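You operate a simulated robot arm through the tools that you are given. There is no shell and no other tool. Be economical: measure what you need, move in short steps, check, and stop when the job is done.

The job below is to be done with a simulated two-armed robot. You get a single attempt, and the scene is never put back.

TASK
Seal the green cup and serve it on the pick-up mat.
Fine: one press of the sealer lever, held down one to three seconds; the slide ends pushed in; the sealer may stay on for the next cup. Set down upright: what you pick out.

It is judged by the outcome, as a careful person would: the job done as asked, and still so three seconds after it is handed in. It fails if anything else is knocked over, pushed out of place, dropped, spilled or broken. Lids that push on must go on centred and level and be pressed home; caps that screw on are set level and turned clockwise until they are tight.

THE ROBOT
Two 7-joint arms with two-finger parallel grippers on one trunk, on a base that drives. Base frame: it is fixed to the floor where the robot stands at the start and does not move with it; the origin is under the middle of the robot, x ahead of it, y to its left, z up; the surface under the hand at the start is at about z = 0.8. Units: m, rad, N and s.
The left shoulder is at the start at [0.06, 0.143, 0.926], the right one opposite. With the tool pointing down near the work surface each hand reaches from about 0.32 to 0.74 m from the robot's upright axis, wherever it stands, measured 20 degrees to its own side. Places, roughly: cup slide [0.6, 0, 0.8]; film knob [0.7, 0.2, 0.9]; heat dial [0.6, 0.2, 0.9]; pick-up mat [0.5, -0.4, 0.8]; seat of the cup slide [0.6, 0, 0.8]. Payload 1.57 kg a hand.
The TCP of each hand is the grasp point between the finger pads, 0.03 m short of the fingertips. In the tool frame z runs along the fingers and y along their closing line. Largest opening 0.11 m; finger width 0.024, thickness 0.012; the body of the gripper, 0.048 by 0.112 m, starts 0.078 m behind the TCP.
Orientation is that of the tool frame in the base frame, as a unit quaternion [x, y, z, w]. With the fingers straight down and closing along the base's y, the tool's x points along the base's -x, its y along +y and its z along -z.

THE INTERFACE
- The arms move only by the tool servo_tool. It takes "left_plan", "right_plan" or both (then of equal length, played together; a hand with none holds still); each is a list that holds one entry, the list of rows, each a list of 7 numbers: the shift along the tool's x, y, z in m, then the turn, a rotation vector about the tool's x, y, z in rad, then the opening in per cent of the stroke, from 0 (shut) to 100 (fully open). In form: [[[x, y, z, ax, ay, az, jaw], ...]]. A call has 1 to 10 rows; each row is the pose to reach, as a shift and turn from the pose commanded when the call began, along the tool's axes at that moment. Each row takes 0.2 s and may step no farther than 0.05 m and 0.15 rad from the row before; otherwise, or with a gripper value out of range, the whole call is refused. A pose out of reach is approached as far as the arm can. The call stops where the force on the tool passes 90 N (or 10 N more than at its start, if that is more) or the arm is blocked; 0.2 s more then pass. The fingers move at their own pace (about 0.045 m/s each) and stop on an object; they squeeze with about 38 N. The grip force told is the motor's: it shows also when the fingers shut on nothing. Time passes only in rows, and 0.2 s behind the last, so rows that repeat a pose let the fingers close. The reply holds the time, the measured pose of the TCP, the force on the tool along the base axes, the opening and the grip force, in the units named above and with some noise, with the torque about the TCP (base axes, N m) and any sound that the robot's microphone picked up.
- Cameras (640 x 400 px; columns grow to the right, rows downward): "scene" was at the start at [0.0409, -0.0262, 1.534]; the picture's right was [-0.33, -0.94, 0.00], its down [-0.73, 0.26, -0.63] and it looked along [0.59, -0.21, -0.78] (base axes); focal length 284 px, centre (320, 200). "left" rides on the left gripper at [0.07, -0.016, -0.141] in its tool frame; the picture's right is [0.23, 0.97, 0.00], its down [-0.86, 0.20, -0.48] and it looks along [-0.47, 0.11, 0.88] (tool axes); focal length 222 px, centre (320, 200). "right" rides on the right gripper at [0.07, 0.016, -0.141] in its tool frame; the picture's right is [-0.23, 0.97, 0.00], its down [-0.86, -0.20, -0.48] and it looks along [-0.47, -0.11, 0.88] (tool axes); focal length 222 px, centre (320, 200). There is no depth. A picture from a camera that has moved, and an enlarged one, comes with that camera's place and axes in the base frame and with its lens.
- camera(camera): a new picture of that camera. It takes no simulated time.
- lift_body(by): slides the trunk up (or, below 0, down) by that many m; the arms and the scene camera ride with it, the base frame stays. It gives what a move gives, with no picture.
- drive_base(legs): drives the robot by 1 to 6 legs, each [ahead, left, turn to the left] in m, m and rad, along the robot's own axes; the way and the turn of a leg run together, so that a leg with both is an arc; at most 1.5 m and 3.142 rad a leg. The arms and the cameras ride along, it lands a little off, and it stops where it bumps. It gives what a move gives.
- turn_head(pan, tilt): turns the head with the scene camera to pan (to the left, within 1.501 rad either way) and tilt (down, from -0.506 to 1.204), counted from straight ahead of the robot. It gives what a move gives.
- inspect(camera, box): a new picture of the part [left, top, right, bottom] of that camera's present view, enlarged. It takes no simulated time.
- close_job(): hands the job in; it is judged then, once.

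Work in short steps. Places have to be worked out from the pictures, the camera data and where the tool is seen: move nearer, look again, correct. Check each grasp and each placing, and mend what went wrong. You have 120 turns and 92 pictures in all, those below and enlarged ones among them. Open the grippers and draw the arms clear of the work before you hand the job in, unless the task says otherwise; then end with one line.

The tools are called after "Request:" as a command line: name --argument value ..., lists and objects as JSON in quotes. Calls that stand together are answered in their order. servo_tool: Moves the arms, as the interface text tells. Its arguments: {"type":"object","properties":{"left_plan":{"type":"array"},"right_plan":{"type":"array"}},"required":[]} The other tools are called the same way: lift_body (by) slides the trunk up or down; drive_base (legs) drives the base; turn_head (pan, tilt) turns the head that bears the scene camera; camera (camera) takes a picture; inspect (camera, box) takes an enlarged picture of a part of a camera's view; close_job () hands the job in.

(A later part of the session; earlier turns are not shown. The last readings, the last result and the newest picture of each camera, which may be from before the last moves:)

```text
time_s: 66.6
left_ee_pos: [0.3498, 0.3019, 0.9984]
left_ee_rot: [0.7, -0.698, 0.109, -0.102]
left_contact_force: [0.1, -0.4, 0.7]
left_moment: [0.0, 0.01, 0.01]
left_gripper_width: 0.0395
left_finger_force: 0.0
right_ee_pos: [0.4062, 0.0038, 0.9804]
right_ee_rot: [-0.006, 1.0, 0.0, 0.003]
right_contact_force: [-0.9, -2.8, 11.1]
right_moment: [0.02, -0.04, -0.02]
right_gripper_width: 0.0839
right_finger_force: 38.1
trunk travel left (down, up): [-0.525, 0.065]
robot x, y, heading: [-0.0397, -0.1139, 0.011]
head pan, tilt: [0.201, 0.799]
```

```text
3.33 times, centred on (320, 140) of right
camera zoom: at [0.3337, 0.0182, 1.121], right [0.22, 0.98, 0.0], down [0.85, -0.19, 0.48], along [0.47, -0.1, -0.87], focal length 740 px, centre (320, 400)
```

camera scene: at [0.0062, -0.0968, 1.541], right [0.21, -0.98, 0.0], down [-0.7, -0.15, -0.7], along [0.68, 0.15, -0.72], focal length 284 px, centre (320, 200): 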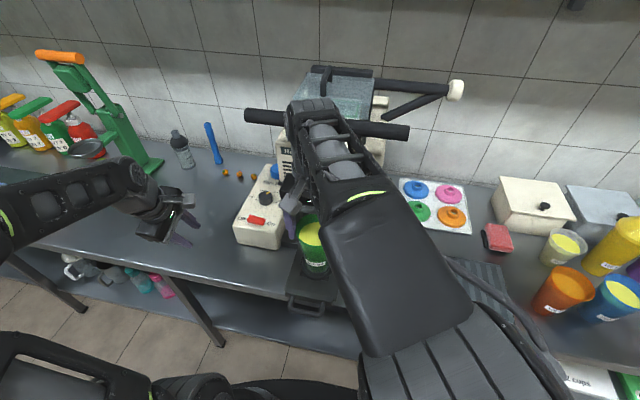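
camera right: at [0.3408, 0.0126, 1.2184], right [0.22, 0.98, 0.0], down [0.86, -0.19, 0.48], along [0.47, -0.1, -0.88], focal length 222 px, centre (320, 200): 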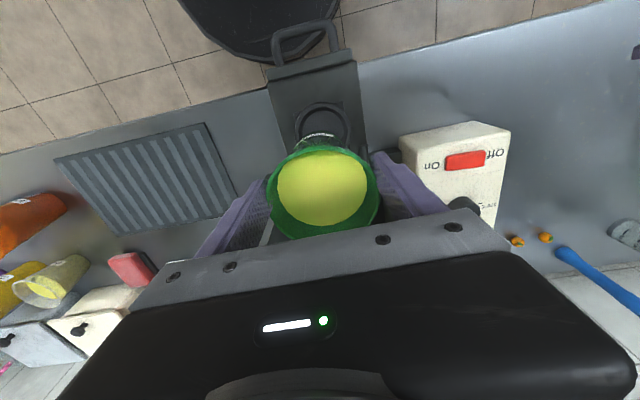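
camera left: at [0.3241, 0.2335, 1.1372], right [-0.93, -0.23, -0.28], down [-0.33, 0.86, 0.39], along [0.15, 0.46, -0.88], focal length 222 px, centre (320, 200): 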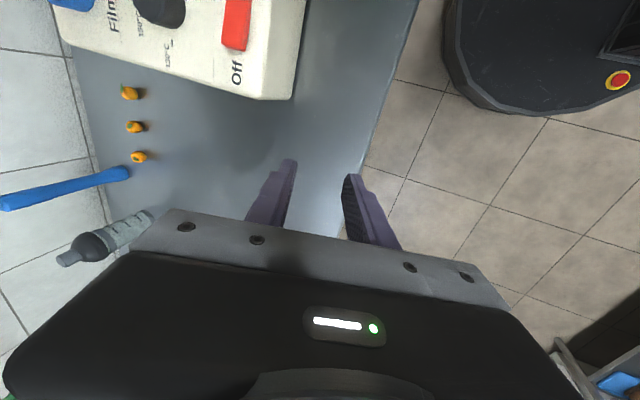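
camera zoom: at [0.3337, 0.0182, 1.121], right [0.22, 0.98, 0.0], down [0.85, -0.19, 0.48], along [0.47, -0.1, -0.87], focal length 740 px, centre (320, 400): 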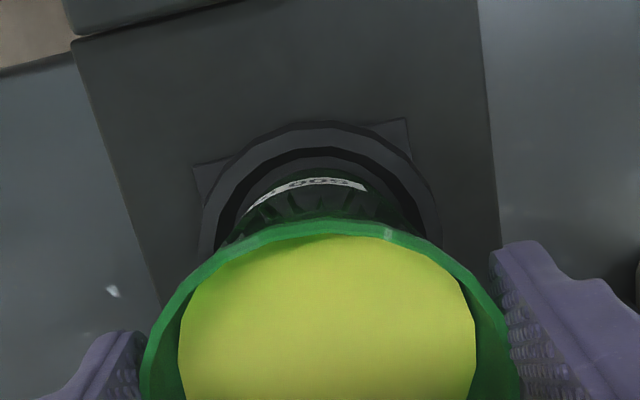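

Bottom contact at z 0.980, cup inside the ring, upright. Open the fingers gradually.

Request:
servo_tool --right_plan '[[[0, 0, -0.0005, 0, 0, 0, 80], [0, 0, -0.0005, 0, 0, 0, 90], [0, 0, -0.0005, 0, 0, 0, 100], [0, 0, -0.0005, 0, 0, 0, 100]]]'

Request:
camera --camera "right"

```text
time_s: 67.6
left_ee_pos: [0.3497, 0.3021, 0.9964]
left_ee_rot: [0.7, -0.698, 0.109, -0.102]
left_contact_force: [0.5, 0.2, 0.3]
left_moment: [-0.01, 0.0, 0.02]
left_gripper_width: 0.0396
left_finger_force: 0.1
right_ee_pos: [0.4054, 0.0031, 0.98]
right_ee_rot: [-0.005, 1.0, -0.001, 0.001]
right_contact_force: [-0.1, 0.2, 0.9]
right_moment: [0.03, 0.0, 0.02]
right_gripper_width: 0.11
right_finger_force: 0.0
trunk travel left (down, up): [-0.525, 0.065]
robot x, y, heading: [-0.0452, -0.1131, 0.017]
head pan, tilt: [0.201, 0.799]
```

```text
32 pictures are left
camera right: at [0.3338, 0.0187, 1.1199], right [0.22, 0.98, 0.0], down [0.86, -0.19, 0.48], along [0.47, -0.1, -0.88], focal length 222 px, centre (320, 200)
```

right: 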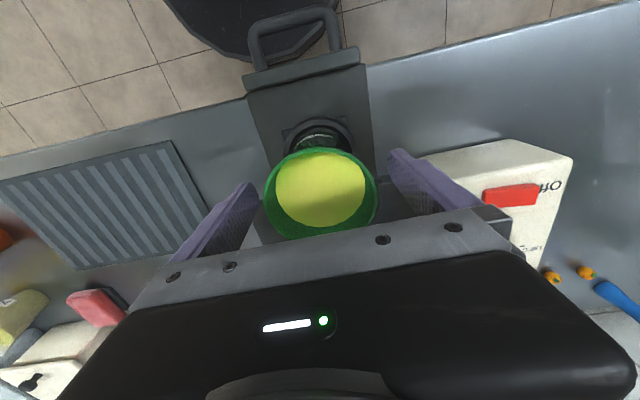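

Cup stands in the seat. Raise the right hand straight up, then back and right.

Request:
servo_tool --right_plan '[[[0, 0, -0.03, 0, 0, 0, 100], [0, 0, -0.06, 0, 0, 0, 100], [0, 0, -0.085, 0, 0, 0, 100], [0.03, -0.02, -0.095, 0, 0, 0, 100], [0.05, -0.06, -0.1, 0, 0, 0, 100], [0.05, -0.11, -0.1, 0, 0, 0, 100], [0.05, -0.16, -0.1, 0, 0, 0, 100], [0.05, -0.21, -0.1, 0, 0, 0, 100], [0.05, -0.26, -0.1, 0, 0, 0, 100], [0.05, -0.31, -0.1, 0, 0, 0, 100]]]'

Request:
camera --camera "scene"

```text
time_s: 69.8
left_ee_pos: [0.3502, 0.3014, 0.9967]
left_ee_rot: [0.7, -0.699, 0.109, -0.103]
left_contact_force: [-0.3, -0.7, 0.2]
left_moment: [0.03, 0.02, 0.03]
left_gripper_width: 0.0397
left_finger_force: 0.1
right_ee_pos: [0.3597, -0.3067, 1.0786]
right_ee_rot: [-0.007, 1.0, 0.0, 0.002]
right_contact_force: [0.1, 0.1, 0.3]
right_moment: [0.02, -0.02, -0.02]
right_gripper_width: 0.1101
right_finger_force: 0.0
trunk travel left (down, up): [-0.525, 0.065]
robot x, y, heading: [-0.038, -0.1172, 0.014]
head pan, tilt: [0.201, 0.799]
```

```text
31 pictures are left
camera scene: at [0.0058, -0.1004, 1.541], right [0.21, -0.98, 0.0], down [-0.7, -0.15, -0.7], along [0.68, 0.15, -0.72], focal length 284 px, centre (320, 200)
```

scene: 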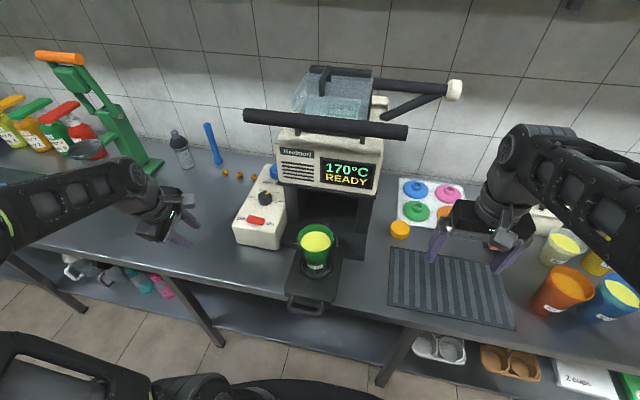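

Cup is seated well. Now drive the base back to the pose from which the left hand could reach the extended handle (-0.12,-0.295).

Request:
drive_base --legs '[[-0.082, 0, -0.01], [0, -0.18, 0]]'

```text
time_s: 72.0
left_ee_pos: [0.2723, 0.1204, 0.9978]
left_ee_rot: [-0.697, 0.701, -0.108, 0.103]
left_contact_force: [-0.6, 0.7, -0.1]
left_moment: [0.01, 0.0, 0.01]
left_gripper_width: 0.0394
left_finger_force: 0.0
right_ee_pos: [0.2759, -0.487, 1.0785]
right_ee_rot: [-0.002, 1.0, -0.001, 0.002]
right_contact_force: [0.1, 0.0, 0.0]
right_moment: [0.05, 0.0, 0.0]
right_gripper_width: 0.11
right_finger_force: 0.0
trunk travel left (down, up): [-0.525, 0.065]
robot x, y, heading: [-0.1238, -0.2956, 0.008]
head pan, tilt: [0.201, 0.799]
```

Move the left hand over the handle and check with its camera.

Request:
servo_tool --left_plan '[[[0.03, 0, 0, 0, 0, 0, 36], [0.065, 0, 0, 0, 0, 0, 36], [0.1, 0, 0.01, 0, 0, 0, 36], [0.123, 0.0025, 0.02, 0, 0, 0, 36], [0.123, 0.005, 0.043, 0, 0, 0, 36]]]'

Request:
camera --camera "left"

```text
time_s: 73.2
left_ee_pos: [0.2809, -0.0039, 0.9574]
left_ee_rot: [-0.697, 0.701, -0.11, 0.103]
left_contact_force: [0.4, -0.5, -0.1]
left_moment: [0.0, 0.01, 0.0]
left_gripper_width: 0.0396
left_finger_force: 0.0
right_ee_pos: [0.276, -0.4866, 1.0782]
right_ee_rot: [-0.003, 1.0, -0.001, 0.001]
right_contact_force: [0.6, 0.1, 0.1]
right_moment: [0.0, -0.01, 0.0]
right_gripper_width: 0.1103
right_finger_force: 0.2
trunk travel left (down, up): [-0.525, 0.065]
robot x, y, heading: [-0.1241, -0.2935, 0.004]
head pan, tilt: [0.201, 0.799]
```

```text
30 pictures are left
camera left: at [0.2528, -0.0722, 1.0968], right [-0.93, -0.22, -0.28], down [-0.33, 0.86, 0.39], along [0.16, 0.46, -0.88], focal length 222 px, centre (320, 200)
```

left: 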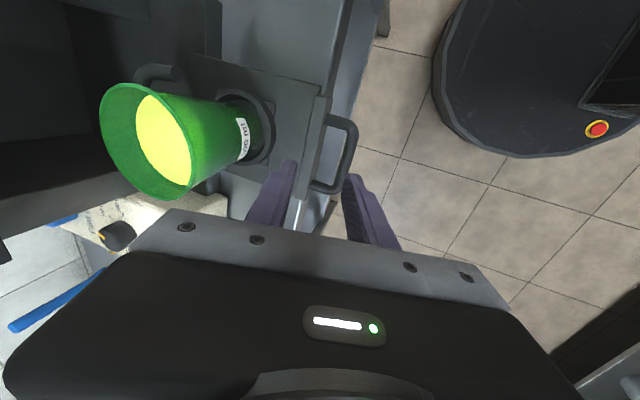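

The handle sits in the same relative place as at my earlier successful grip. Descend and close.

Request:
servo_tool --left_plan '[[[0, 0.012, 0.03, 0, 0, 0, 36], [0, 0.023, 0.06, 0, 0, 0, 36], [0, 0.0345, 0.0925, 0, 0, 0, 36], [0, 0.0345, 0.0925, 0, 0, 0, 0], [0, 0.0345, 0.0925, 0, 0, 0, 0], [0, 0.0345, 0.0925, 0, 0, 0, 0], [0, 0.0345, 0.0925, 0, 0, 0, 0]]]'

```text
time_s: 74.8
left_ee_pos: [0.2771, -0.0039, 0.8585]
left_ee_rot: [-0.697, 0.701, -0.111, 0.105]
left_contact_force: [25.5, 0.9, 10.4]
left_moment: [-0.38, -0.3, 0.62]
left_gripper_width: 0.0133
left_finger_force: 29.9
right_ee_pos: [0.2762, -0.4866, 1.0782]
right_ee_rot: [-0.002, 1.0, 0.0, 0.0]
right_contact_force: [0.5, 0.2, 0.4]
right_moment: [0.02, 0.06, 0.01]
right_gripper_width: 0.1101
right_finger_force: 0.1
trunk travel left (down, up): [-0.525, 0.065]
robot x, y, heading: [-0.121, -0.293, 0.002]
head pan, tilt: [0.201, 0.799]
```

Gripped. Push the slide in gently, 0.1 m first.

Request:
servo_tool --left_plan '[[[0, -0.008, 0.0025, 0, 0, 0, 0], [0, -0.02, 0.0063, 0, 0, 0, 0], [0, -0.035, 0.011, 0, 0, 0, 0], [0, -0.05, 0.0157, 0, 0, 0, 0], [0, -0.065, 0.0204, 0, 0, 0, 0], [0, -0.08, 0.0252, 0, 0, 0, 0], [0, -0.09, 0.0283, 0, 0, 0, 0], [0, -0.096, 0.0302, 0, 0, 0, 0]]]'

Request:
camera --camera "scene"

```text
time_s: 76.6
left_ee_pos: [0.3752, -0.0041, 0.8571]
left_ee_rot: [-0.697, 0.701, -0.109, 0.102]
left_contact_force: [1.5, 2.4, 4.7]
left_moment: [0.15, 0.05, 0.84]
left_gripper_width: 0.0131
left_finger_force: 29.7
right_ee_pos: [0.2753, -0.4873, 1.0786]
right_ee_rot: [-0.001, 1.0, -0.001, 0.003]
right_contact_force: [0.1, 0.3, 0.9]
right_moment: [-0.03, -0.02, 0.01]
right_gripper_width: 0.1101
right_finger_force: 0.0
trunk travel left (down, up): [-0.525, 0.065]
robot x, y, heading: [-0.1236, -0.2923, 0.007]
head pan, tilt: [0.201, 0.799]
```

```text
29 pictures are left
camera scene: at [-0.0759, -0.2769, 1.541], right [0.2, -0.98, 0.0], down [-0.7, -0.15, -0.7], along [0.68, 0.14, -0.72], focal length 284 px, centre (320, 200)
```

scene: 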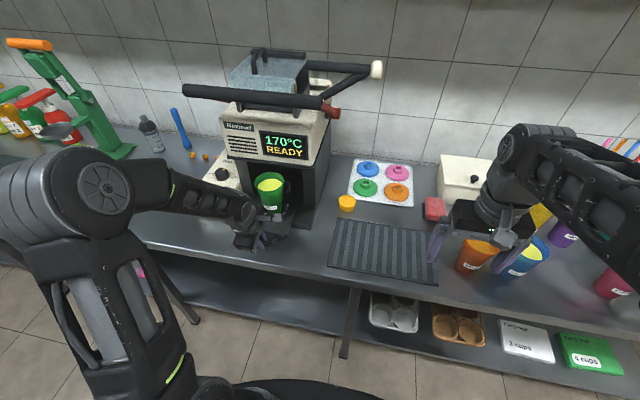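

The cup is about to pass under the head. Continue 4 cm slowly and check clearance and force.

Request:
servo_tool --left_plan '[[[0, -0.01, 0.0031, 0, 0, 0, 0], [0, -0.02, 0.0063, 0, 0, 0, 0], [0, -0.03, 0.0094, 0, 0, 0, 0], [0, -0.038, 0.012, 0, 0, 0, 0]]]'

Request:
inspect --camera "scene" --box '[200, 130, 340, 260]'

```text
time_s: 77.6
left_ee_pos: [0.4153, -0.0046, 0.856]
left_ee_rot: [-0.697, 0.701, -0.108, 0.101]
left_contact_force: [-0.6, 1.7, -0.4]
left_moment: [-0.25, -0.04, 0.69]
left_gripper_width: 0.0134
left_finger_force: 29.4
right_ee_pos: [0.276, -0.4865, 1.0793]
right_ee_rot: [-0.002, 1.0, -0.001, 0.001]
right_contact_force: [-0.1, 0.5, 0.1]
right_moment: [0.02, 0.01, 0.0]
right_gripper_width: 0.1096
right_finger_force: 0.1
trunk travel left (down, up): [-0.525, 0.065]
robot x, y, heading: [-0.1212, -0.2906, 0.005]
head pan, tilt: [0.201, 0.799]
```

```text
3.08 times, centred on (270, 195) of scene
camera zoom: at [-0.0755, -0.2765, 1.5409], right [0.2, -0.98, 0.0], down [-0.7, -0.15, -0.7], along [0.68, 0.14, -0.72], focal length 875 px, centre (474, 215)
```

zoom: 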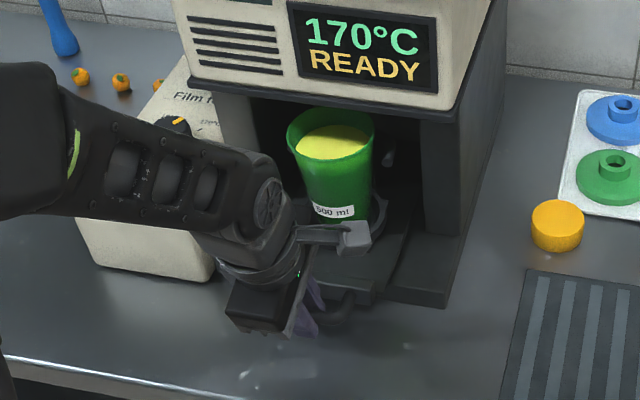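

The cup passes under the head with no resistance. Push the remaining ~5.5 cm to the end stop.

Request:
servo_tool --left_plan '[[[0, -0.01, 0.0031, 0, 0, 0, 0], [0, -0.02, 0.0063, 0, 0, 0, 0], [0, -0.03, 0.0094, 0, 0, 0, 0], [0, -0.04, 0.0126, 0, 0, 0, 0], [0, -0.047, 0.0148, 0, 0, 0, 0], [0, -0.053, 0.0167, 0, 0, 0, 0], [0, -0.056, 0.0176, 0, 0, 0, 0]]]'

```text
time_s: 79.2
left_ee_pos: [0.4679, -0.0041, 0.8565]
left_ee_rot: [-0.698, 0.701, -0.107, 0.101]
left_contact_force: [-27.5, 0.4, 10.8]
left_moment: [-0.13, 0.24, 1.08]
left_gripper_width: 0.0131
left_finger_force: 30.3
right_ee_pos: [0.2714, -0.4879, 1.0792]
right_ee_rot: [-0.002, 1.0, -0.001, 0.003]
right_contact_force: [-0.4, 1.2, 0.1]
right_moment: [-0.01, -0.01, 0.03]
right_gripper_width: 0.1101
right_finger_force: 0.0
trunk travel left (down, up): [-0.525, 0.065]
robot x, y, heading: [-0.1221, -0.2914, 0.007]
head pan, tilt: [0.201, 0.799]
```

Slide is home (stop at x 0.468, 27 N as before). Relax, open, and back off along the finger axis.

Request:
servo_tool --left_plan '[[[0, 0.003, -0.001, 0, 0, 0, 0], [0, 0.003, -0.001, 0, 0, 0, 36], [0, 0.003, -0.001, 0, 0, 0, 36], [0, 0.003, -0.001, 0, 0, 0, 36], [0, 0.01, -0.03, 0, 0, 0, 36], [0, 0.02, -0.07, 0, 0, 0, 36], [0, 0.05, -0.1, 0, 0, 0, 20], [0, 0.09, -0.12, 0, 0, 0, 0], [0, 0.13, -0.13, 0, 0, 0, 0]]]'

Request:
servo_tool --left_plan '[[[0, 0, 0, 0, 0, 0.15, 0], [0, 0, 0, 0, 0, 0.3, 0], [0, 0, 0, 0, 0, 0.45, 0], [0, 0, 0, 0, 0, 0.6, 0], [0, 0, 0, 0, 0, 0.75, 0], [0, 0, 0, 0, 0, 0.9, 0], [0, 0, 0, 0, 0, 1.05, 0], [0, 0, 0, 0, 0, 1.2, 0], [0, 0, 0, 0, 0, 1.35, 0], [0, 0, 0, 0, 0, 1.5, 0]]]'

```text
time_s: 81.2
left_ee_pos: [0.3083, -0.0046, 0.9432]
left_ee_rot: [-0.697, 0.702, -0.11, 0.101]
left_contact_force: [0.2, -0.2, -0.6]
left_moment: [0.0, -0.02, 0.02]
left_gripper_width: 0.0
left_finger_force: 15.8
right_ee_pos: [0.2744, -0.4873, 1.0784]
right_ee_rot: [-0.002, 1.0, -0.001, 0.002]
right_contact_force: [-0.1, 0.9, 0.1]
right_moment: [-0.02, 0.03, 0.03]
right_gripper_width: 0.1098
right_finger_force: 0.1
trunk travel left (down, up): [-0.525, 0.065]
robot x, y, heading: [-0.1219, -0.2948, 0.002]
head pan, tilt: [0.201, 0.799]
```

```text
time_s: 83.4
left_ee_pos: [0.3105, -0.0027, 0.942]
left_ee_rot: [-0.031, 0.988, -0.01, 0.149]
left_contact_force: [-0.7, 0.0, 1.4]
left_moment: [0.02, -0.01, 0.03]
left_gripper_width: 0.0
left_finger_force: 21.7
right_ee_pos: [0.2752, -0.4861, 1.079]
right_ee_rot: [-0.001, 1.0, -0.001, 0.002]
right_contact_force: [-0.9, -0.4, 0.4]
right_moment: [-0.01, 0.01, -0.01]
right_gripper_width: 0.1099
right_finger_force: 0.0
trunk travel left (down, up): [-0.525, 0.065]
robot x, y, heading: [-0.1218, -0.2919, 0.007]
head pan, tilt: [0.201, 0.799]
```

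Un-yawed. Now pitch the closed hand forward to nearly horizontal while raising it to z≈1.2 in front of the machine.

Request:
servo_tool --left_plan '[[[-0.007, 0, -0.028, 0, -0.14, 0, 0], [-0.015, 0, -0.056, 0, -0.28, 0, 0], [-0.022, 0, -0.084, 0, -0.42, 0, 0], [-0.03, 0, -0.112, 0, -0.56, 0, 0], [-0.037, 0, -0.14, 0, -0.7, 0, 0], [-0.045, 0, -0.168, 0, -0.84, 0, 0], [-0.052, 0, -0.196, 0, -0.98, 0, 0], [-0.06, 0, -0.224, 0, -1.12, 0, 0], [-0.067, 0, -0.251, 0, -1.25, 0, 0]]]'

Request:
camera --camera "scene"

```text
time_s: 85.4
left_ee_pos: [0.3305, 0.0309, 1.2426]
left_ee_rot: [-0.03, 0.714, 0.01, 0.699]
left_contact_force: [-0.2, -0.5, 0.2]
left_moment: [0.02, 0.0, 0.03]
left_gripper_width: 0.0001
left_finger_force: 21.3
left hand out of reach, approached as far as the arm can: row 4, 5, 6, 7, 8, 9
right_ee_pos: [0.2746, -0.4862, 1.0786]
right_ee_rot: [-0.002, 1.0, 0.0, 0.002]
right_contact_force: [0.0, -0.2, 0.5]
right_moment: [0.03, 0.0, -0.06]
right_gripper_width: 0.1097
right_finger_force: 0.0
trunk travel left (down, up): [-0.525, 0.065]
robot x, y, heading: [-0.1215, -0.2904, 0.004]
head pan, tilt: [0.201, 0.799]
```

```text
27 pictures are left
camera scene: at [-0.0758, -0.2768, 1.541], right [0.2, -0.98, 0.0], down [-0.7, -0.15, -0.7], along [0.68, 0.14, -0.72], focal length 284 px, centre (320, 200)
```

scene: 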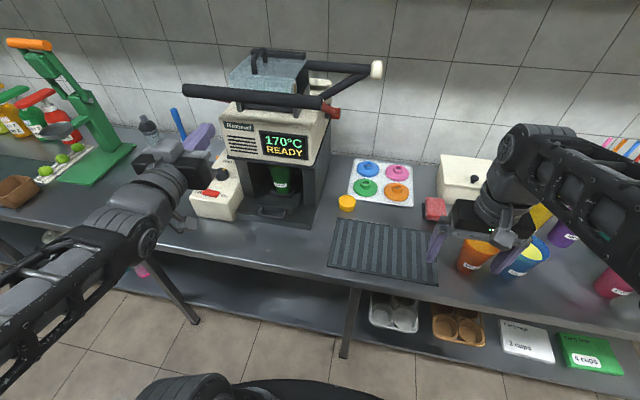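

The hand is horizontal in front of the bar. Raise it and move forward to hover just above the bar (target x≈0.49, z≈1.295).

Request:
servo_tool --left_plan '[[[-0.03, 0, 0.01, 0, 0, 0, 0], [-0.055, 0, 0.03, 0, 0, 0, 0], [-0.055, -0.005, 0.07, 0, 0, 0, 0], [-0.055, -0.01, 0.11, 0, 0, 0, 0], [-0.055, -0.015, 0.155, 0, 0, 0, 0]]]'

Request:
inspect --camera "scene" --box '[150, 40, 390, 220]'

Request:
camera --camera "left"

```text
time_s: 86.6
left_ee_pos: [0.4924, 0.0281, 1.2896]
left_ee_rot: [-0.032, 0.714, 0.011, 0.699]
left_contact_force: [0.7, -0.1, -0.6]
left_moment: [0.0, 0.0, 0.02]
left_gripper_width: 0.0
left_finger_force: 20.8
right_ee_pos: [0.2761, -0.4869, 1.0786]
right_ee_rot: [-0.002, 1.0, 0.0, 0.002]
right_contact_force: [0.3, 0.3, 1.0]
right_moment: [0.01, 0.03, 0.0]
right_gripper_width: 0.1101
right_finger_force: 0.0
trunk travel left (down, up): [-0.525, 0.065]
robot x, y, heading: [-0.1221, -0.2941, 0.005]
head pan, tilt: [0.201, 0.799]
```

```text
2.22 times, centred on (270, 130) of scene
camera zoom: at [-0.0738, -0.2766, 1.5409], right [0.2, -0.98, 0.0], down [-0.7, -0.15, -0.7], along [0.68, 0.14, -0.72], focal length 632 px, centre (431, 356)
```

zoom: 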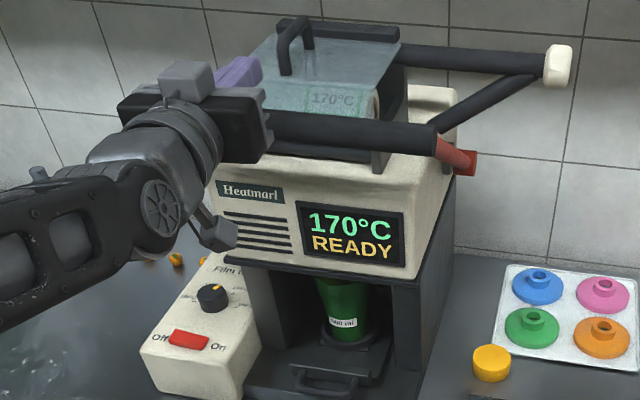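

```text
25 pictures are left
camera left: at [0.349, 0.0013, 1.2241], right [-0.06, 0.96, -0.26], down [-0.47, 0.2, 0.86], along [0.88, 0.18, 0.44], focal length 222 px, centre (320, 200)
```

left: 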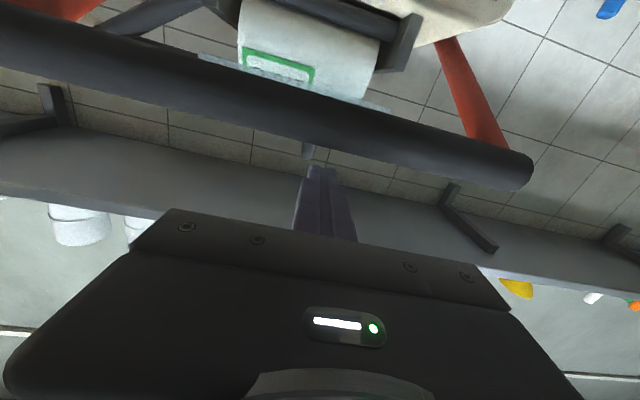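

Fingers are ~2 cm above the bar (centre ≈(0.49, z 1.24)). Start pressing: 5 cm down, and read force.

Request:
servo_tool --left_plan '[[[0.02, 0, 0, 0, 0, 0, 0], [0.035, 0, -0.003, 0, 0, 0, 0], [0.05, 0, -0.007, 0, 0, 0, 0]]]'

```text
time_s: 87.4
left_ee_pos: [0.4797, 0.026, 1.2431]
left_ee_rot: [-0.031, 0.713, 0.01, 0.7]
left_contact_force: [-1.9, 1.4, 4.9]
left_moment: [0.0, 0.45, -0.12]
left_gripper_width: 0.0
left_finger_force: 21.2
right_ee_pos: [0.2737, -0.4874, 1.0793]
right_ee_rot: [-0.002, 1.0, -0.001, 0.002]
right_contact_force: [0.2, -0.1, -0.3]
right_moment: [-0.02, 0.02, 0.0]
right_gripper_width: 0.11
right_finger_force: 0.0
trunk travel left (down, up): [-0.525, 0.065]
robot x, y, heading: [-0.123, -0.2946, 0.004]
head pan, tilt: [0.201, 0.799]
```

Lever moves lightly (~5 N). Continue 4 cm down along its arc.

Request:
servo_tool --left_plan '[[[0.02, 0, -0.006, 0, 0, 0, 0], [0.04, 0, -0.012, 0, 0, 0, 0]]]'

```text
time_s: 88.0
left_ee_pos: [0.4667, 0.0235, 1.2026]
left_ee_rot: [-0.033, 0.713, 0.011, 0.7]
left_contact_force: [-12.8, 3.4, 9.9]
left_moment: [0.1, 0.2, 0.11]
left_gripper_width: 0.0
left_finger_force: 21.4
right_ee_pos: [0.273, -0.4858, 1.0787]
right_ee_rot: [-0.002, 1.0, -0.001, 0.003]
right_contact_force: [0.4, -0.5, -0.2]
right_moment: [0.01, -0.03, 0.03]
right_gripper_width: 0.11
right_finger_force: 0.0
trunk travel left (down, up): [-0.525, 0.065]
robot x, y, heading: [-0.1218, -0.2963, 0.007]
head pan, tilt: [0.201, 0.799]
```

There is a −12.8 N x-force — either drag or fingertips nearing the machine. I'll continue down while withdrawing the tips a bit more.

Request:
servo_tool --left_plan '[[[0.012, 0, -0.012, 0, 0, 0, 0], [0.03, 0, -0.017, 0, 0, 0, 0]]]'

Request:
inspect --camera "scene" --box '[150, 40, 390, 220]'

```text
time_s: 88.6
left_ee_pos: [0.4517, 0.0191, 1.1739]
left_ee_rot: [-0.031, 0.714, 0.01, 0.699]
left_contact_force: [6.3, -0.1, 8.4]
left_moment: [0.0, -0.14, -0.01]
left_gripper_width: 0.0
left_finger_force: 21.4
right_ee_pos: [0.276, -0.4871, 1.0779]
right_ee_rot: [-0.002, 1.0, -0.001, 0.002]
right_contact_force: [0.1, 0.2, 0.5]
right_moment: [-0.04, 0.0, -0.03]
right_gripper_width: 0.1101
right_finger_force: 0.1
trunk travel left (down, up): [-0.525, 0.065]
robot x, y, heading: [-0.1208, -0.2917, 0.005]
head pan, tilt: [0.201, 0.799]
```

```text
2.22 times, centred on (270, 130) of scene
camera zoom: at [-0.075, -0.2771, 1.5411], right [0.2, -0.98, 0.0], down [-0.7, -0.15, -0.7], along [0.68, 0.14, -0.72], focal length 632 px, centre (431, 356)
```

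zoom: 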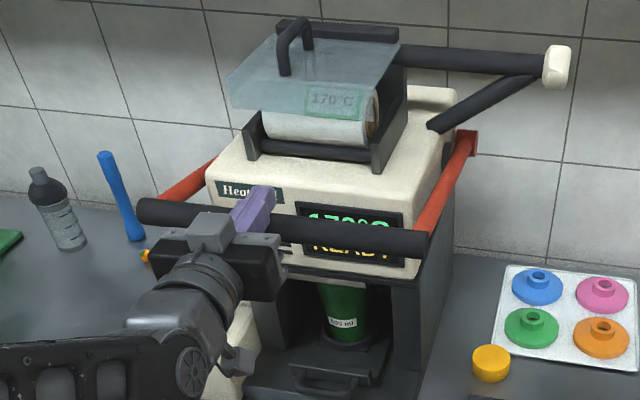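

The lever is rotating nicely (about 20° so far). Continue down 3 cm.

Request:
servo_tool --left_plan '[[[0.015, 0, -0.002, 0, 0, 0, 0], [0.03, 0, -0.003, 0, 0, 0, 0]]]'

```text
time_s: 89.2
left_ee_pos: [0.4461, 0.0188, 1.1425]
left_ee_rot: [-0.032, 0.713, 0.01, 0.7]
left_contact_force: [-0.4, 1.6, 10.8]
left_moment: [0.05, -0.09, 0.02]
left_gripper_width: 0.0
left_finger_force: 21.4
right_ee_pos: [0.2748, -0.4869, 1.0789]
right_ee_rot: [-0.002, 1.0, -0.001, 0.003]
right_contact_force: [-0.1, 0.0, -0.7]
right_moment: [0.01, 0.02, -0.02]
right_gripper_width: 0.1099
right_finger_force: 0.1
trunk travel left (down, up): [-0.525, 0.065]
robot x, y, heading: [-0.1254, -0.2936, 0.002]
head pan, tilt: [0.201, 0.799]
```

Request:
servo_tool --left_plan '[[[0.015, 0, 0, 0, 0, 0, 0], [0.03, 0, 0, 0, 0, 0, 0]]]'

```text
time_s: 89.8
left_ee_pos: [0.4448, 0.0201, 1.1121]
left_ee_rot: [-0.033, 0.713, 0.011, 0.7]
left_contact_force: [0.3, 6.3, 14.1]
left_moment: [0.11, -0.16, -0.07]
left_gripper_width: 0.0
left_finger_force: 22.2
right_ee_pos: [0.2745, -0.4873, 1.0791]
right_ee_rot: [-0.002, 1.0, -0.001, 0.003]
right_contact_force: [-0.3, 0.2, 0.1]
right_moment: [0.02, 0.02, 0.05]
right_gripper_width: 0.1101
right_finger_force: 0.1
trunk travel left (down, up): [-0.525, 0.065]
robot x, y, heading: [-0.1246, -0.2918, 0.004]
head pan, tilt: [0.201, 0.799]
```

Force still a light spring (14 N). Continue pressing.

Request:
servo_tool --left_plan '[[[0.015, 0, 0, 0, 0, 0, 0], [0.03, 0, 0, 0, 0, 0, 0]]]'

```text
time_s: 90.4
left_ee_pos: [0.4462, 0.0199, 1.084]
left_ee_rot: [-0.033, 0.713, 0.012, 0.7]
left_contact_force: [10.1, 9.1, 18.5]
left_moment: [0.18, -0.34, -0.03]
left_gripper_width: 0.0
left_finger_force: 21.3
right_ee_pos: [0.2752, -0.4857, 1.0786]
right_ee_rot: [-0.001, 1.0, -0.001, 0.002]
right_contact_force: [0.3, -0.7, 0.2]
right_moment: [0.01, 0.0, -0.02]
right_gripper_width: 0.11
right_finger_force: 0.1
trunk travel left (down, up): [-0.525, 0.065]
robot x, y, heading: [-0.1215, -0.291, -0.002]
head pan, tilt: [0.201, 0.799]
```

Request:
servo_tool --left_plan '[[[0.015, 0, 0.001, 0, 0, 0, 0], [0.03, 0, 0.003, 0, 0, 0, 0]]]'

```text
time_s: 91.0
left_ee_pos: [0.4483, 0.0172, 1.0655]
left_ee_rot: [-0.031, 0.702, 0.014, 0.711]
left_contact_force: [4.6, 12.6, 48.8]
left_moment: [0.25, -0.74, -0.44]
left_gripper_width: 0.0001
left_finger_force: 21.7
right_ee_pos: [0.2721, -0.4863, 1.082]
right_ee_rot: [-0.001, 1.0, -0.001, 0.004]
right_contact_force: [0.4, 0.4, 0.2]
right_moment: [0.0, 0.03, -0.01]
right_gripper_width: 0.11
right_finger_force: 0.1
trunk travel left (down, up): [-0.525, 0.065]
robot x, y, heading: [-0.1261, -0.2893, 0.008]
head pan, tilt: [0.201, 0.799]
```

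Bottom stop reached (49 N, z 1.065), ~0.4 s ago. Hold for ~1.4 s more.

Request:
servo_tool --left_plan '[[[0, 0, 0, 0, 0, 0, 0], [0, 0, 0, 0, 0, 0, 0], [0, 0, 0, 0, 0, 0, 0], [0, 0, 0, 0, 0, 0, 0], [0, 0, 0, 0, 0, 0, 0], [0, 0, 0, 0, 0, 0, 0]]]'

Request:
servo_tool --left_plan '[[[-0.03, 0, -0.001, 0, 0, 0, 0], [-0.07, 0, -0.002, 0, 0, 0, 0], [-0.11, 0, 0.004, 0, 0, 0, 0], [-0.15, 0, 0.015, 0, 0, 0, 0], [-0.19, 0, 0.03, 0, 0, 0, 0], [-0.22, 0, 0.035, 0, 0, 0, 0]]]'

Request:
camera --camera "scene"

```text
time_s: 92.4
left_ee_pos: [0.4472, 0.0176, 1.0646]
left_ee_rot: [-0.033, 0.702, 0.015, 0.712]
left_contact_force: [4.7, 7.9, 53.3]
left_moment: [0.21, -0.76, -0.08]
left_gripper_width: 0.0001
left_finger_force: 20.8
right_ee_pos: [0.2722, -0.4883, 1.0799]
right_ee_rot: [-0.003, 1.0, 0.001, 0.003]
right_contact_force: [0.6, -0.6, 0.0]
right_moment: [0.01, 0.01, -0.03]
right_gripper_width: 0.11
right_finger_force: 0.1
trunk travel left (down, up): [-0.525, 0.065]
robot x, y, heading: [-0.1247, -0.2938, 0.004]
head pan, tilt: [0.201, 0.799]
```

```text
time_s: 93.8
left_ee_pos: [0.4877, 0.0266, 1.2708]
left_ee_rot: [-0.032, 0.715, 0.011, 0.698]
left_contact_force: [0.0, 0.2, 0.4]
left_moment: [-0.02, 0.03, 0.0]
left_gripper_width: 0.0001
left_finger_force: 21.5
right_ee_pos: [0.2756, -0.4857, 1.079]
right_ee_rot: [-0.001, 1.0, -0.001, 0.002]
right_contact_force: [-0.4, -0.6, -0.4]
right_moment: [0.0, -0.01, 0.01]
right_gripper_width: 0.11
right_finger_force: 0.0
trunk travel left (down, up): [-0.525, 0.065]
robot x, y, heading: [-0.1212, -0.2924, 0.004]
head pan, tilt: [0.201, 0.799]
```

```text
23 pictures are left
camera scene: at [-0.076, -0.277, 1.5409], right [0.2, -0.98, 0.0], down [-0.7, -0.15, -0.7], along [0.68, 0.14, -0.72], focal length 284 px, centre (320, 200)
```

scene: 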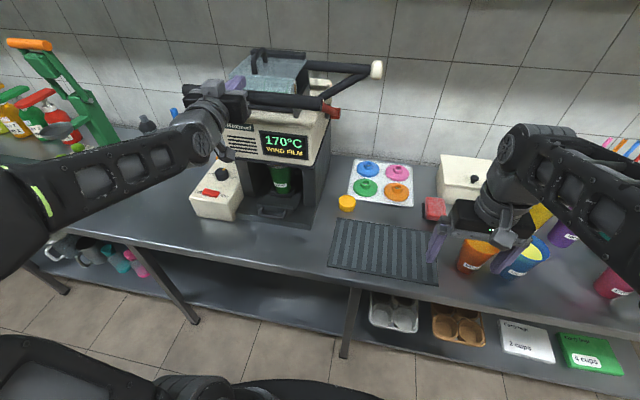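

Lever sprang back up and the display now reads "WIND FILM" – a seal was made. Withdraw the left hand from over the bar, and zoom on the display.

Request:
servo_tool --left_plan '[[[-0.01, 0, -0.03, 0, 0, 0, 0], [-0.01, 0, -0.07, 0, 0, 0, 0], [-0.01, 0, -0.11, 0, 0, 0, 0], [-0.01, 0, -0.15, 0, 0, 0, 0]]]'

Request:
inspect --camera "scene" --box '[180, 50, 360, 230]'

```text
time_s: 94.8
left_ee_pos: [0.3367, 0.0159, 1.2841]
left_ee_rot: [-0.032, 0.715, 0.01, 0.699]
left_contact_force: [-0.4, -0.2, -0.1]
left_moment: [0.02, 0.01, 0.02]
left_gripper_width: 0.0
left_finger_force: 21.5
right_ee_pos: [0.274, -0.486, 1.0784]
right_ee_rot: [-0.002, 1.0, -0.001, 0.003]
right_contact_force: [0.1, -0.3, 0.5]
right_moment: [-0.02, -0.02, -0.01]
right_gripper_width: 0.11
right_finger_force: 0.1
trunk travel left (down, up): [-0.525, 0.065]
robot x, y, heading: [-0.1264, -0.2939, -0.001]
head pan, tilt: [0.201, 0.799]
```

```text
2.22 times, centred on (270, 140) of scene
camera zoom: at [-0.0768, -0.277, 1.5411], right [0.2, -0.98, 0.0], down [-0.7, -0.15, -0.7], along [0.68, 0.14, -0.72], focal length 632 px, centre (431, 333)
```

zoom: 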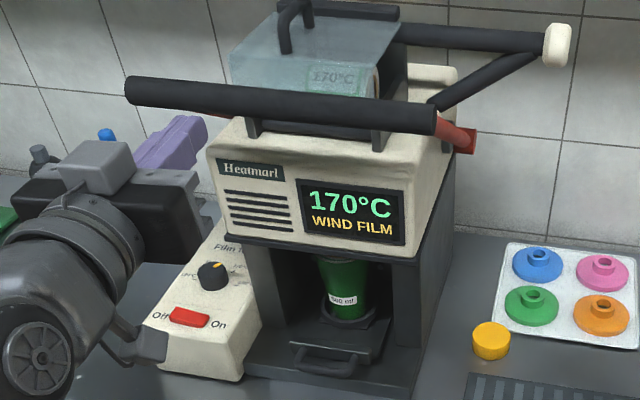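

Confirmed "WIND FILM"; lever is fully up. Now pitch the left hand back down while lowering.

Request:
servo_tool --left_plan '[[[0.03, -0.002, -0.002, 0, 0.14, 0, 0], [0.07, -0.004, -0.005, 0, 0.28, 0, 0], [0.11, -0.006, -0.01, 0, 0.42, 0, 10], [0.15, -0.008, -0.015, 0, 0.56, 0, 20], [0.19, -0.01, -0.02, 0, 0.7, 0, 30], [0.23, -0.012, -0.025, 0, 0.84, 0, 36], [0.27, -0.014, -0.03, 0, 0.98, 0, 36], [0.305, -0.016, -0.03, 0, 1.12, 0, 36], [0.325, -0.018, -0.03, 0, 1.25, 0, 36]]]'

Request:
servo_tool --left_plan '[[[0, 0, 0, 0, 0, -0.15, 36], [0, 0, 0, 0, 0, -0.3, 36], [0, 0, 0, 0, 0, -0.45, 36], [0, 0, 0, 0, 0, -0.6, 36], [0, 0, 0, 0, 0, -0.75, 36], [0, 0, 0, 0, 0, -0.9, 36], [0, 0, 0, 0, 0, -1.05, 36], [0, 0, 0, 0, 0, -1.2, 36], [0, 0, 0, 0, 0, -1.35, 36], [0, 0, 0, 0, 0, -1.5, 36]]]'

```text
time_s: 96.8
left_ee_pos: [0.3022, -0.0133, 0.9613]
left_ee_rot: [-0.032, 0.988, -0.01, 0.148]
left_contact_force: [0.1, -0.4, 0.5]
left_moment: [0.01, 0.02, 0.01]
left_gripper_width: 0.0396
left_finger_force: 0.1
right_ee_pos: [0.276, -0.4853, 1.0787]
right_ee_rot: [-0.001, 1.0, -0.002, 0.002]
right_contact_force: [-0.9, 0.7, -0.1]
right_moment: [0.0, -0.03, 0.01]
right_gripper_width: 0.1099
right_finger_force: 0.1
trunk travel left (down, up): [-0.525, 0.065]
robot x, y, heading: [-0.1215, -0.2924, 0.005]
head pan, tilt: [0.201, 0.799]
```

```text
time_s: 99.0
left_ee_pos: [0.3029, -0.014, 0.962]
left_ee_rot: [-0.698, 0.701, -0.109, 0.101]
left_contact_force: [-0.4, -1.0, -0.4]
left_moment: [0.01, 0.01, 0.0]
left_gripper_width: 0.0396
left_finger_force: 0.0
right_ee_pos: [0.2751, -0.487, 1.0782]
right_ee_rot: [-0.002, 1.0, -0.001, 0.001]
right_contact_force: [0.2, 0.9, 0.4]
right_moment: [0.01, 0.01, -0.02]
right_gripper_width: 0.11
right_finger_force: 0.2
trunk travel left (down, up): [-0.525, 0.065]
robot x, y, heading: [-0.1223, -0.2931, -0.002]
head pan, tilt: [0.201, 0.799]
```

Hand restored. Go to hover above the handle's home position, descend and grip.

Request:
servo_tool --left_plan '[[[-0.003, -0.035, 0.014, 0, 0, 0, 36], [-0.006, -0.07, 0.028, 0, 0, 0, 36], [-0.009, -0.105, 0.042, 0, 0, 0, 36], [-0.009, -0.139, 0.055, 0, 0, 0, 36], [-0.009, -0.135, 0.085, 0, 0, 0, 36], [-0.009, -0.131, 0.115, 0, 0, 0, 36], [-0.009, -0.128, 0.135, 0, 0, 0, 36]]]'

Request:
camera --camera "left"

```text
time_s: 100.6
left_ee_pos: [0.4649, -0.0047, 0.8686]
left_ee_rot: [-0.697, 0.701, -0.109, 0.102]
left_contact_force: [0.6, 0.1, -0.3]
left_moment: [0.0, 0.02, -0.03]
left_gripper_width: 0.0396
left_finger_force: 0.0
right_ee_pos: [0.2746, -0.487, 1.0771]
right_ee_rot: [-0.002, 1.0, 0.0, 0.002]
right_contact_force: [-0.3, -1.0, -0.6]
right_moment: [0.02, -0.02, 0.0]
right_gripper_width: 0.1099
right_finger_force: 0.2
trunk travel left (down, up): [-0.525, 0.065]
robot x, y, heading: [-0.1242, -0.2913, -0.0]
head pan, tilt: [0.201, 0.799]
```

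```text
21 pictures are left
camera left: at [0.4371, -0.0737, 1.0095], right [-0.93, -0.22, -0.29], down [-0.33, 0.86, 0.39], along [0.16, 0.46, -0.88], focal length 222 px, centre (320, 200)
```

left: 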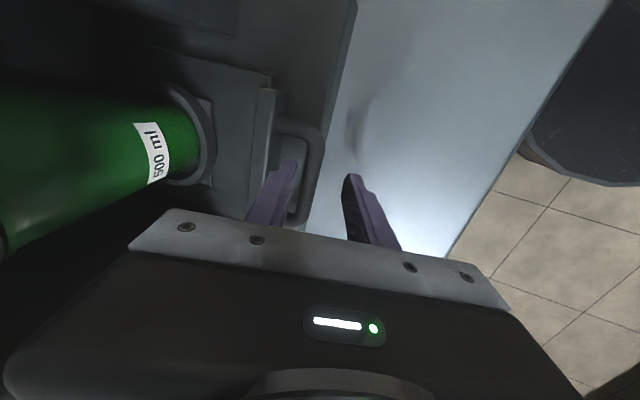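

Fingers straddle the crossbar as before. Lower 1 cm, close, and then pull out gently.

Request:
servo_tool --left_plan '[[[0, 0.002, 0.0115, 0, 0, 0, 36], [0, 0.002, 0.0115, 0, 0, 0, 0], [0, 0.002, 0.0115, 0, 0, 0, 0], [0, 0.002, 0.0115, 0, 0, 0, 0], [0, 0.002, 0.0115, 0, 0, 0, 0]]]'

Request:
servo_tool --left_plan '[[[0, 0.008, -0.0025, 0, 0, 0, 0], [0, 0.019, -0.006, 0, 0, 0, 0], [0, 0.032, -0.01, 0, 0, 0, 0], [0, 0.045, -0.0142, 0, 0, 0, 0], [0, 0.058, -0.0182, 0, 0, 0, 0], [0, 0.071, -0.0223, 0, 0, 0, 0], [0, 0.084, -0.0264, 0, 0, 0, 0], [0, 0.094, -0.0295, 0, 0, 0, 0]]]'

Request:
camera --camera "scene"

```text
time_s: 101.8
left_ee_pos: [0.4657, -0.006, 0.8577]
left_ee_rot: [-0.698, 0.701, -0.109, 0.103]
left_contact_force: [-1.2, -1.4, 5.1]
left_moment: [-0.24, -0.02, 0.69]
left_gripper_width: 0.013
left_finger_force: 30.4
right_ee_pos: [0.2743, -0.4863, 1.0789]
right_ee_rot: [-0.002, 1.0, -0.001, 0.002]
right_contact_force: [-0.4, -0.6, -0.3]
right_moment: [0.01, -0.01, -0.02]
right_gripper_width: 0.1099
right_finger_force: 0.1
trunk travel left (down, up): [-0.525, 0.065]
robot x, y, heading: [-0.1234, -0.294, 0.008]
head pan, tilt: [0.201, 0.799]
```

```text
time_s: 103.6
left_ee_pos: [0.3668, -0.0065, 0.8587]
left_ee_rot: [-0.697, 0.701, -0.109, 0.101]
left_contact_force: [-1.6, -1.3, -2.0]
left_moment: [-0.12, 0.04, 0.75]
left_gripper_width: 0.0129
left_finger_force: 29.9
right_ee_pos: [0.2749, -0.4862, 1.0785]
right_ee_rot: [-0.002, 1.0, -0.001, 0.002]
right_contact_force: [-0.2, -0.4, -0.2]
right_moment: [0.0, 0.04, 0.0]
right_gripper_width: 0.1101
right_finger_force: 0.0
trunk travel left (down, up): [-0.525, 0.065]
robot x, y, heading: [-0.125, -0.2934, 0.011]
head pan, tilt: [0.201, 0.799]
```

```text
20 pictures are left
camera scene: at [-0.0755, -0.2769, 1.541], right [0.2, -0.98, 0.0], down [-0.7, -0.15, -0.7], along [0.68, 0.14, -0.72], focal length 284 px, centre (320, 200)
```

scene: 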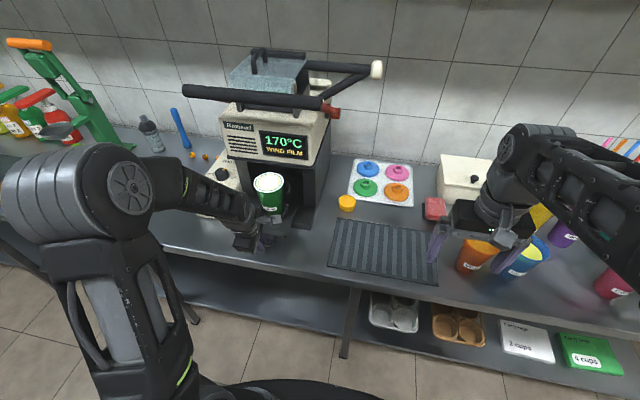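

The cup now has a white film lid. Pull out the remaining 9 cm.

Request:
servo_tool --left_plan '[[[0, 0.008, -0.0025, 0, 0, 0, 0], [0, 0.02, -0.0063, 0, 0, 0, 0], [0, 0.033, -0.0104, 0, 0, 0, 0], [0, 0.046, -0.0145, 0, 0, 0, 0], [0, 0.059, -0.0186, 0, 0, 0, 0], [0, 0.07, -0.022, 0, 0, 0, 0], [0, 0.078, -0.0245, 0, 0, 0, 0], [0, 0.083, -0.026, 0, 0, 0, 0]]]'

Request:
servo_tool --left_plan '[[[0, -0.001, 0, 0, 0, 0, 36], [0, -0.001, 0, 0, 0, 0, 36], [0, -0.001, 0, 0, 0, 0, 36], [0, -0.014, -0.044, 0, 0, 0, 36], [0, -0.027, -0.09, 0, 0, 0, 36], [0, -0.039, -0.13, 0, 0, 0, 36], [-0.045, -0.039, -0.13, 0, 0, 0, 36], [-0.09, -0.039, -0.13, 0, 0, 0, 36], [-0.13, -0.039, -0.13, 0, 0, 0, 36]]]'

Request:
inspect --camera "scene" --box '[200, 150, 340, 260]'

```text
time_s: 105.4
left_ee_pos: [0.2807, -0.0066, 0.8591]
left_ee_rot: [-0.696, 0.703, -0.108, 0.1]
left_contact_force: [0.1, -13.1, -20.7]
left_moment: [-0.54, 0.01, 0.55]
left_gripper_width: 0.013
left_finger_force: 30.0
right_ee_pos: [0.276, -0.4879, 1.078]
right_ee_rot: [-0.001, 1.0, -0.001, 0.002]
right_contact_force: [0.0, -0.1, 0.7]
right_moment: [-0.02, -0.02, 0.01]
right_gripper_width: 0.1102
right_finger_force: 0.0
trunk travel left (down, up): [-0.525, 0.065]
robot x, y, heading: [-0.1242, -0.294, 0.005]
head pan, tilt: [0.201, 0.799]
```

```text
time_s: 107.4
left_ee_pos: [0.2815, 0.1275, 0.9924]
left_ee_rot: [-0.698, 0.701, -0.11, 0.102]
left_contact_force: [0.2, -0.8, -0.1]
left_moment: [-0.01, 0.02, -0.02]
left_gripper_width: 0.0397
left_finger_force: 0.1
right_ee_pos: [0.2752, -0.4858, 1.0787]
right_ee_rot: [-0.002, 1.0, -0.001, 0.002]
right_contact_force: [1.0, 0.4, 0.6]
right_moment: [-0.03, 0.0, 0.01]
right_gripper_width: 0.1101
right_finger_force: 0.0
trunk travel left (down, up): [-0.525, 0.065]
robot x, y, heading: [-0.1269, -0.2934, 0.004]
head pan, tilt: [0.201, 0.799]
```

```text
3.64 times, centred on (270, 205) of scene
camera zoom: at [-0.0752, -0.2763, 1.541], right [0.2, -0.98, 0.0], down [-0.7, -0.15, -0.7], along [0.68, 0.14, -0.72], focal length 1034 px, centre (502, 182)
```

zoom: 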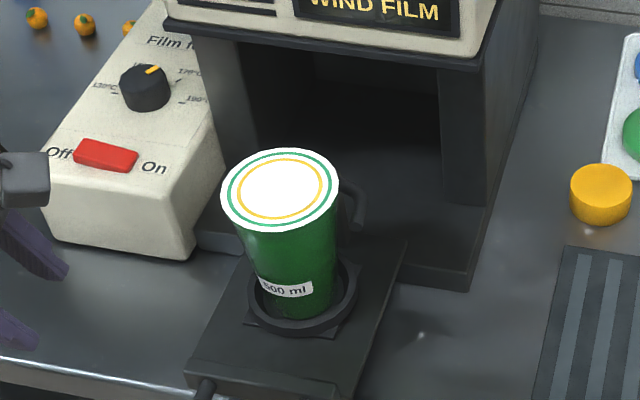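

Sealed and centred. Drive the base back to (-0.04,-0.115) so the right hand can lift the cup.

Request:
drive_base --legs '[[0, 0.18, 0], [0.083, 0, 0]]'

Request:
servo_tool --right_plan '[[[0, 0.045, 0, 0, 0, 0, 100], [0, 0.09, 0, 0, 0, 0, 100], [0, 0.135, 0, 0, 0, 0, 100], [0, 0.18, 0, 0, 0, 0, 100], [0, 0.225, 0, 0, 0, 0, 100], [0, 0.265, 0, 0, 0, 0, 100], [-0.005, 0.29, 0, 0, 0, 0, 100]]]'

Request:
camera --camera "right"

```text
time_s: 109.5
left_ee_pos: [0.3669, 0.2994, 0.9931]
left_ee_rot: [-0.695, 0.704, -0.109, 0.101]
left_contact_force: [0.1, 0.5, 0.1]
left_moment: [0.01, 0.01, 0.0]
left_gripper_width: 0.0395
left_finger_force: 0.1
right_ee_pos: [0.3577, -0.313, 1.0784]
right_ee_rot: [0.001, 1.0, -0.001, 0.002]
right_contact_force: [1.3, -0.1, -0.4]
right_moment: [-0.03, 0.04, -0.03]
right_gripper_width: 0.1101
right_finger_force: 0.0
trunk travel left (down, up): [-0.525, 0.065]
robot x, y, heading: [-0.0439, -0.1144, -0.004]
head pan, tilt: [0.201, 0.799]
```

```text
time_s: 111.1
left_ee_pos: [0.3661, 0.2992, 0.9927]
left_ee_rot: [-0.694, 0.704, -0.11, 0.1]
left_contact_force: [0.2, -0.4, -0.1]
left_moment: [0.01, 0.01, 0.01]
left_gripper_width: 0.0396
left_finger_force: 0.0
right_ee_pos: [0.3636, -0.0206, 1.077]
right_ee_rot: [0.001, 1.0, -0.001, 0.002]
right_contact_force: [0.1, 0.0, 0.3]
right_moment: [-0.02, 0.03, 0.01]
right_gripper_width: 0.11
right_finger_force: 0.1
trunk travel left (down, up): [-0.525, 0.065]
robot x, y, heading: [-0.0404, -0.1189, -0.0]
head pan, tilt: [0.201, 0.799]
```

```text
18 pictures are left
camera right: at [0.2922, -0.0055, 1.2182], right [0.23, 0.97, 0.0], down [0.85, -0.2, 0.48], along [0.47, -0.11, -0.88], focal length 222 px, centre (320, 200)
```

right: 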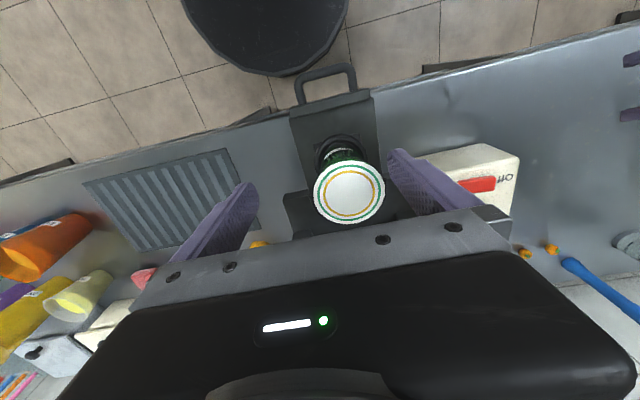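

Lid centre ≈(0.41,0.001). Move over it at this height, then descend to the same grip height (0.98).

Request:
servo_tool --right_plan '[[[-0.02, 0.012, 0, 0, 0, 0, 100], [-0.0445, 0.0225, 0, 0, 0, 0, 100], [-0.0445, 0.0225, 0.03, 0, 0, 0, 100], [-0.0445, 0.0225, 0.06, 0, 0, 0, 100]]]'

Request:
camera --camera "right"

```text
time_s: 112.1
left_ee_pos: [0.3649, 0.299, 0.9943]
left_ee_rot: [-0.695, 0.703, -0.11, 0.102]
left_contact_force: [0.3, 0.2, -0.1]
left_moment: [-0.01, 0.05, 0.02]
left_gripper_width: 0.0396
left_finger_force: 0.0
right_ee_pos: [0.4064, -0.0016, 1.018]
right_ee_rot: [0.002, 1.0, -0.001, 0.002]
right_contact_force: [-0.8, -0.3, -0.4]
right_moment: [0.03, 0.03, -0.02]
right_gripper_width: 0.1101
right_finger_force: 0.0
trunk travel left (down, up): [-0.525, 0.065]
robot x, y, heading: [-0.0394, -0.1121, -0.002]
head pan, tilt: [0.201, 0.799]
```

```text
17 pictures are left
camera right: at [0.3353, 0.0145, 1.1583], right [0.23, 0.97, 0.0], down [0.85, -0.2, 0.48], along [0.47, -0.11, -0.88], focal length 222 px, centre (320, 200)
```

right: 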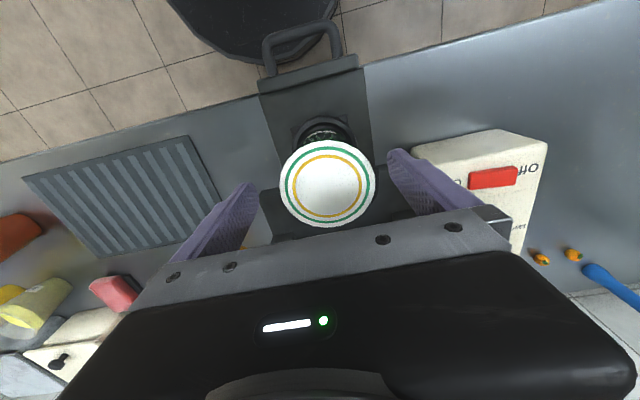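

Lid is at ≈(0.413,0.003). Small correction, descend 3.5 cm and close.

Request:
servo_tool --right_plan '[[[-0.003, 0.004, 0.01, 0, 0, 0, 100], [-0.003, 0.004, 0.025, 0, 0, 0, 100], [-0.003, 0.004, 0.036, 0, 0, 0, 100], [-0.003, 0.004, 0.036, 0, 0, 0, 60], [-0.003, 0.004, 0.036, 0, 0, 0, 0], [-0.003, 0.004, 0.036, 0, 0, 0, 0], [-0.003, 0.004, 0.036, 0, 0, 0, 0]]]'

```text
time_s: 113.7
left_ee_pos: [0.3653, 0.2995, 0.9929]
left_ee_rot: [-0.695, 0.703, -0.11, 0.102]
left_contact_force: [-0.3, 0.0, -0.2]
left_moment: [-0.01, 0.02, 0.02]
left_gripper_width: 0.0394
left_finger_force: 0.2
right_ee_pos: [0.4097, 0.0029, 0.9816]
right_ee_rot: [0.002, 1.0, -0.001, 0.001]
right_contact_force: [-1.1, 0.1, 0.3]
right_moment: [0.05, 0.12, 0.02]
right_gripper_width: 0.0812
right_finger_force: 34.1
trunk travel left (down, up): [-0.525, 0.065]
robot x, y, heading: [-0.0409, -0.1142, -0.004]
head pan, tilt: [0.201, 0.799]
```

Gripped (0.081 m). Settle and lift slowly straight up.

Request:
servo_tool --right_plan '[[[0, 0, 0, 0, 0, 0, 0], [0, 0, -0.008, 0, 0, 0, 0], [0, 0, -0.02, 0, 0, 0, 0], [0, 0, -0.04, 0, 0, 0, 0], [0, 0, -0.06, 0, 0, 0, 0], [0, 0, -0.08, 0, 0, 0, 0], [0, 0, -0.095, 0, 0, 0, 0]]]'

Request:
camera --camera "scene"

```text
time_s: 115.3
left_ee_pos: [0.3664, 0.2982, 0.9939]
left_ee_rot: [-0.695, 0.703, -0.109, 0.101]
left_contact_force: [0.0, 0.2, -0.2]
left_moment: [0.03, -0.02, -0.02]
left_gripper_width: 0.0396
left_finger_force: 0.0
right_ee_pos: [0.4111, 0.0004, 1.0771]
right_ee_rot: [0.002, 1.0, 0.0, 0.003]
right_contact_force: [-0.8, 0.3, -4.8]
right_moment: [0.02, 0.06, 0.02]
right_gripper_width: 0.0795
right_finger_force: 38.2
trunk travel left (down, up): [-0.525, 0.065]
robot x, y, heading: [-0.0401, -0.1145, -0.005]
head pan, tilt: [0.201, 0.799]
```

```text
16 pictures are left
camera scene: at [0.0084, -0.1018, 1.541], right [0.2, -0.98, 0.0], down [-0.7, -0.14, -0.7], along [0.68, 0.14, -0.72], focal length 284 px, centre (320, 200)
```

scene: 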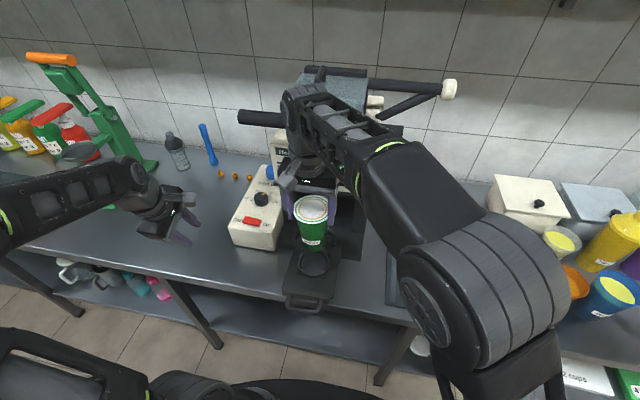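

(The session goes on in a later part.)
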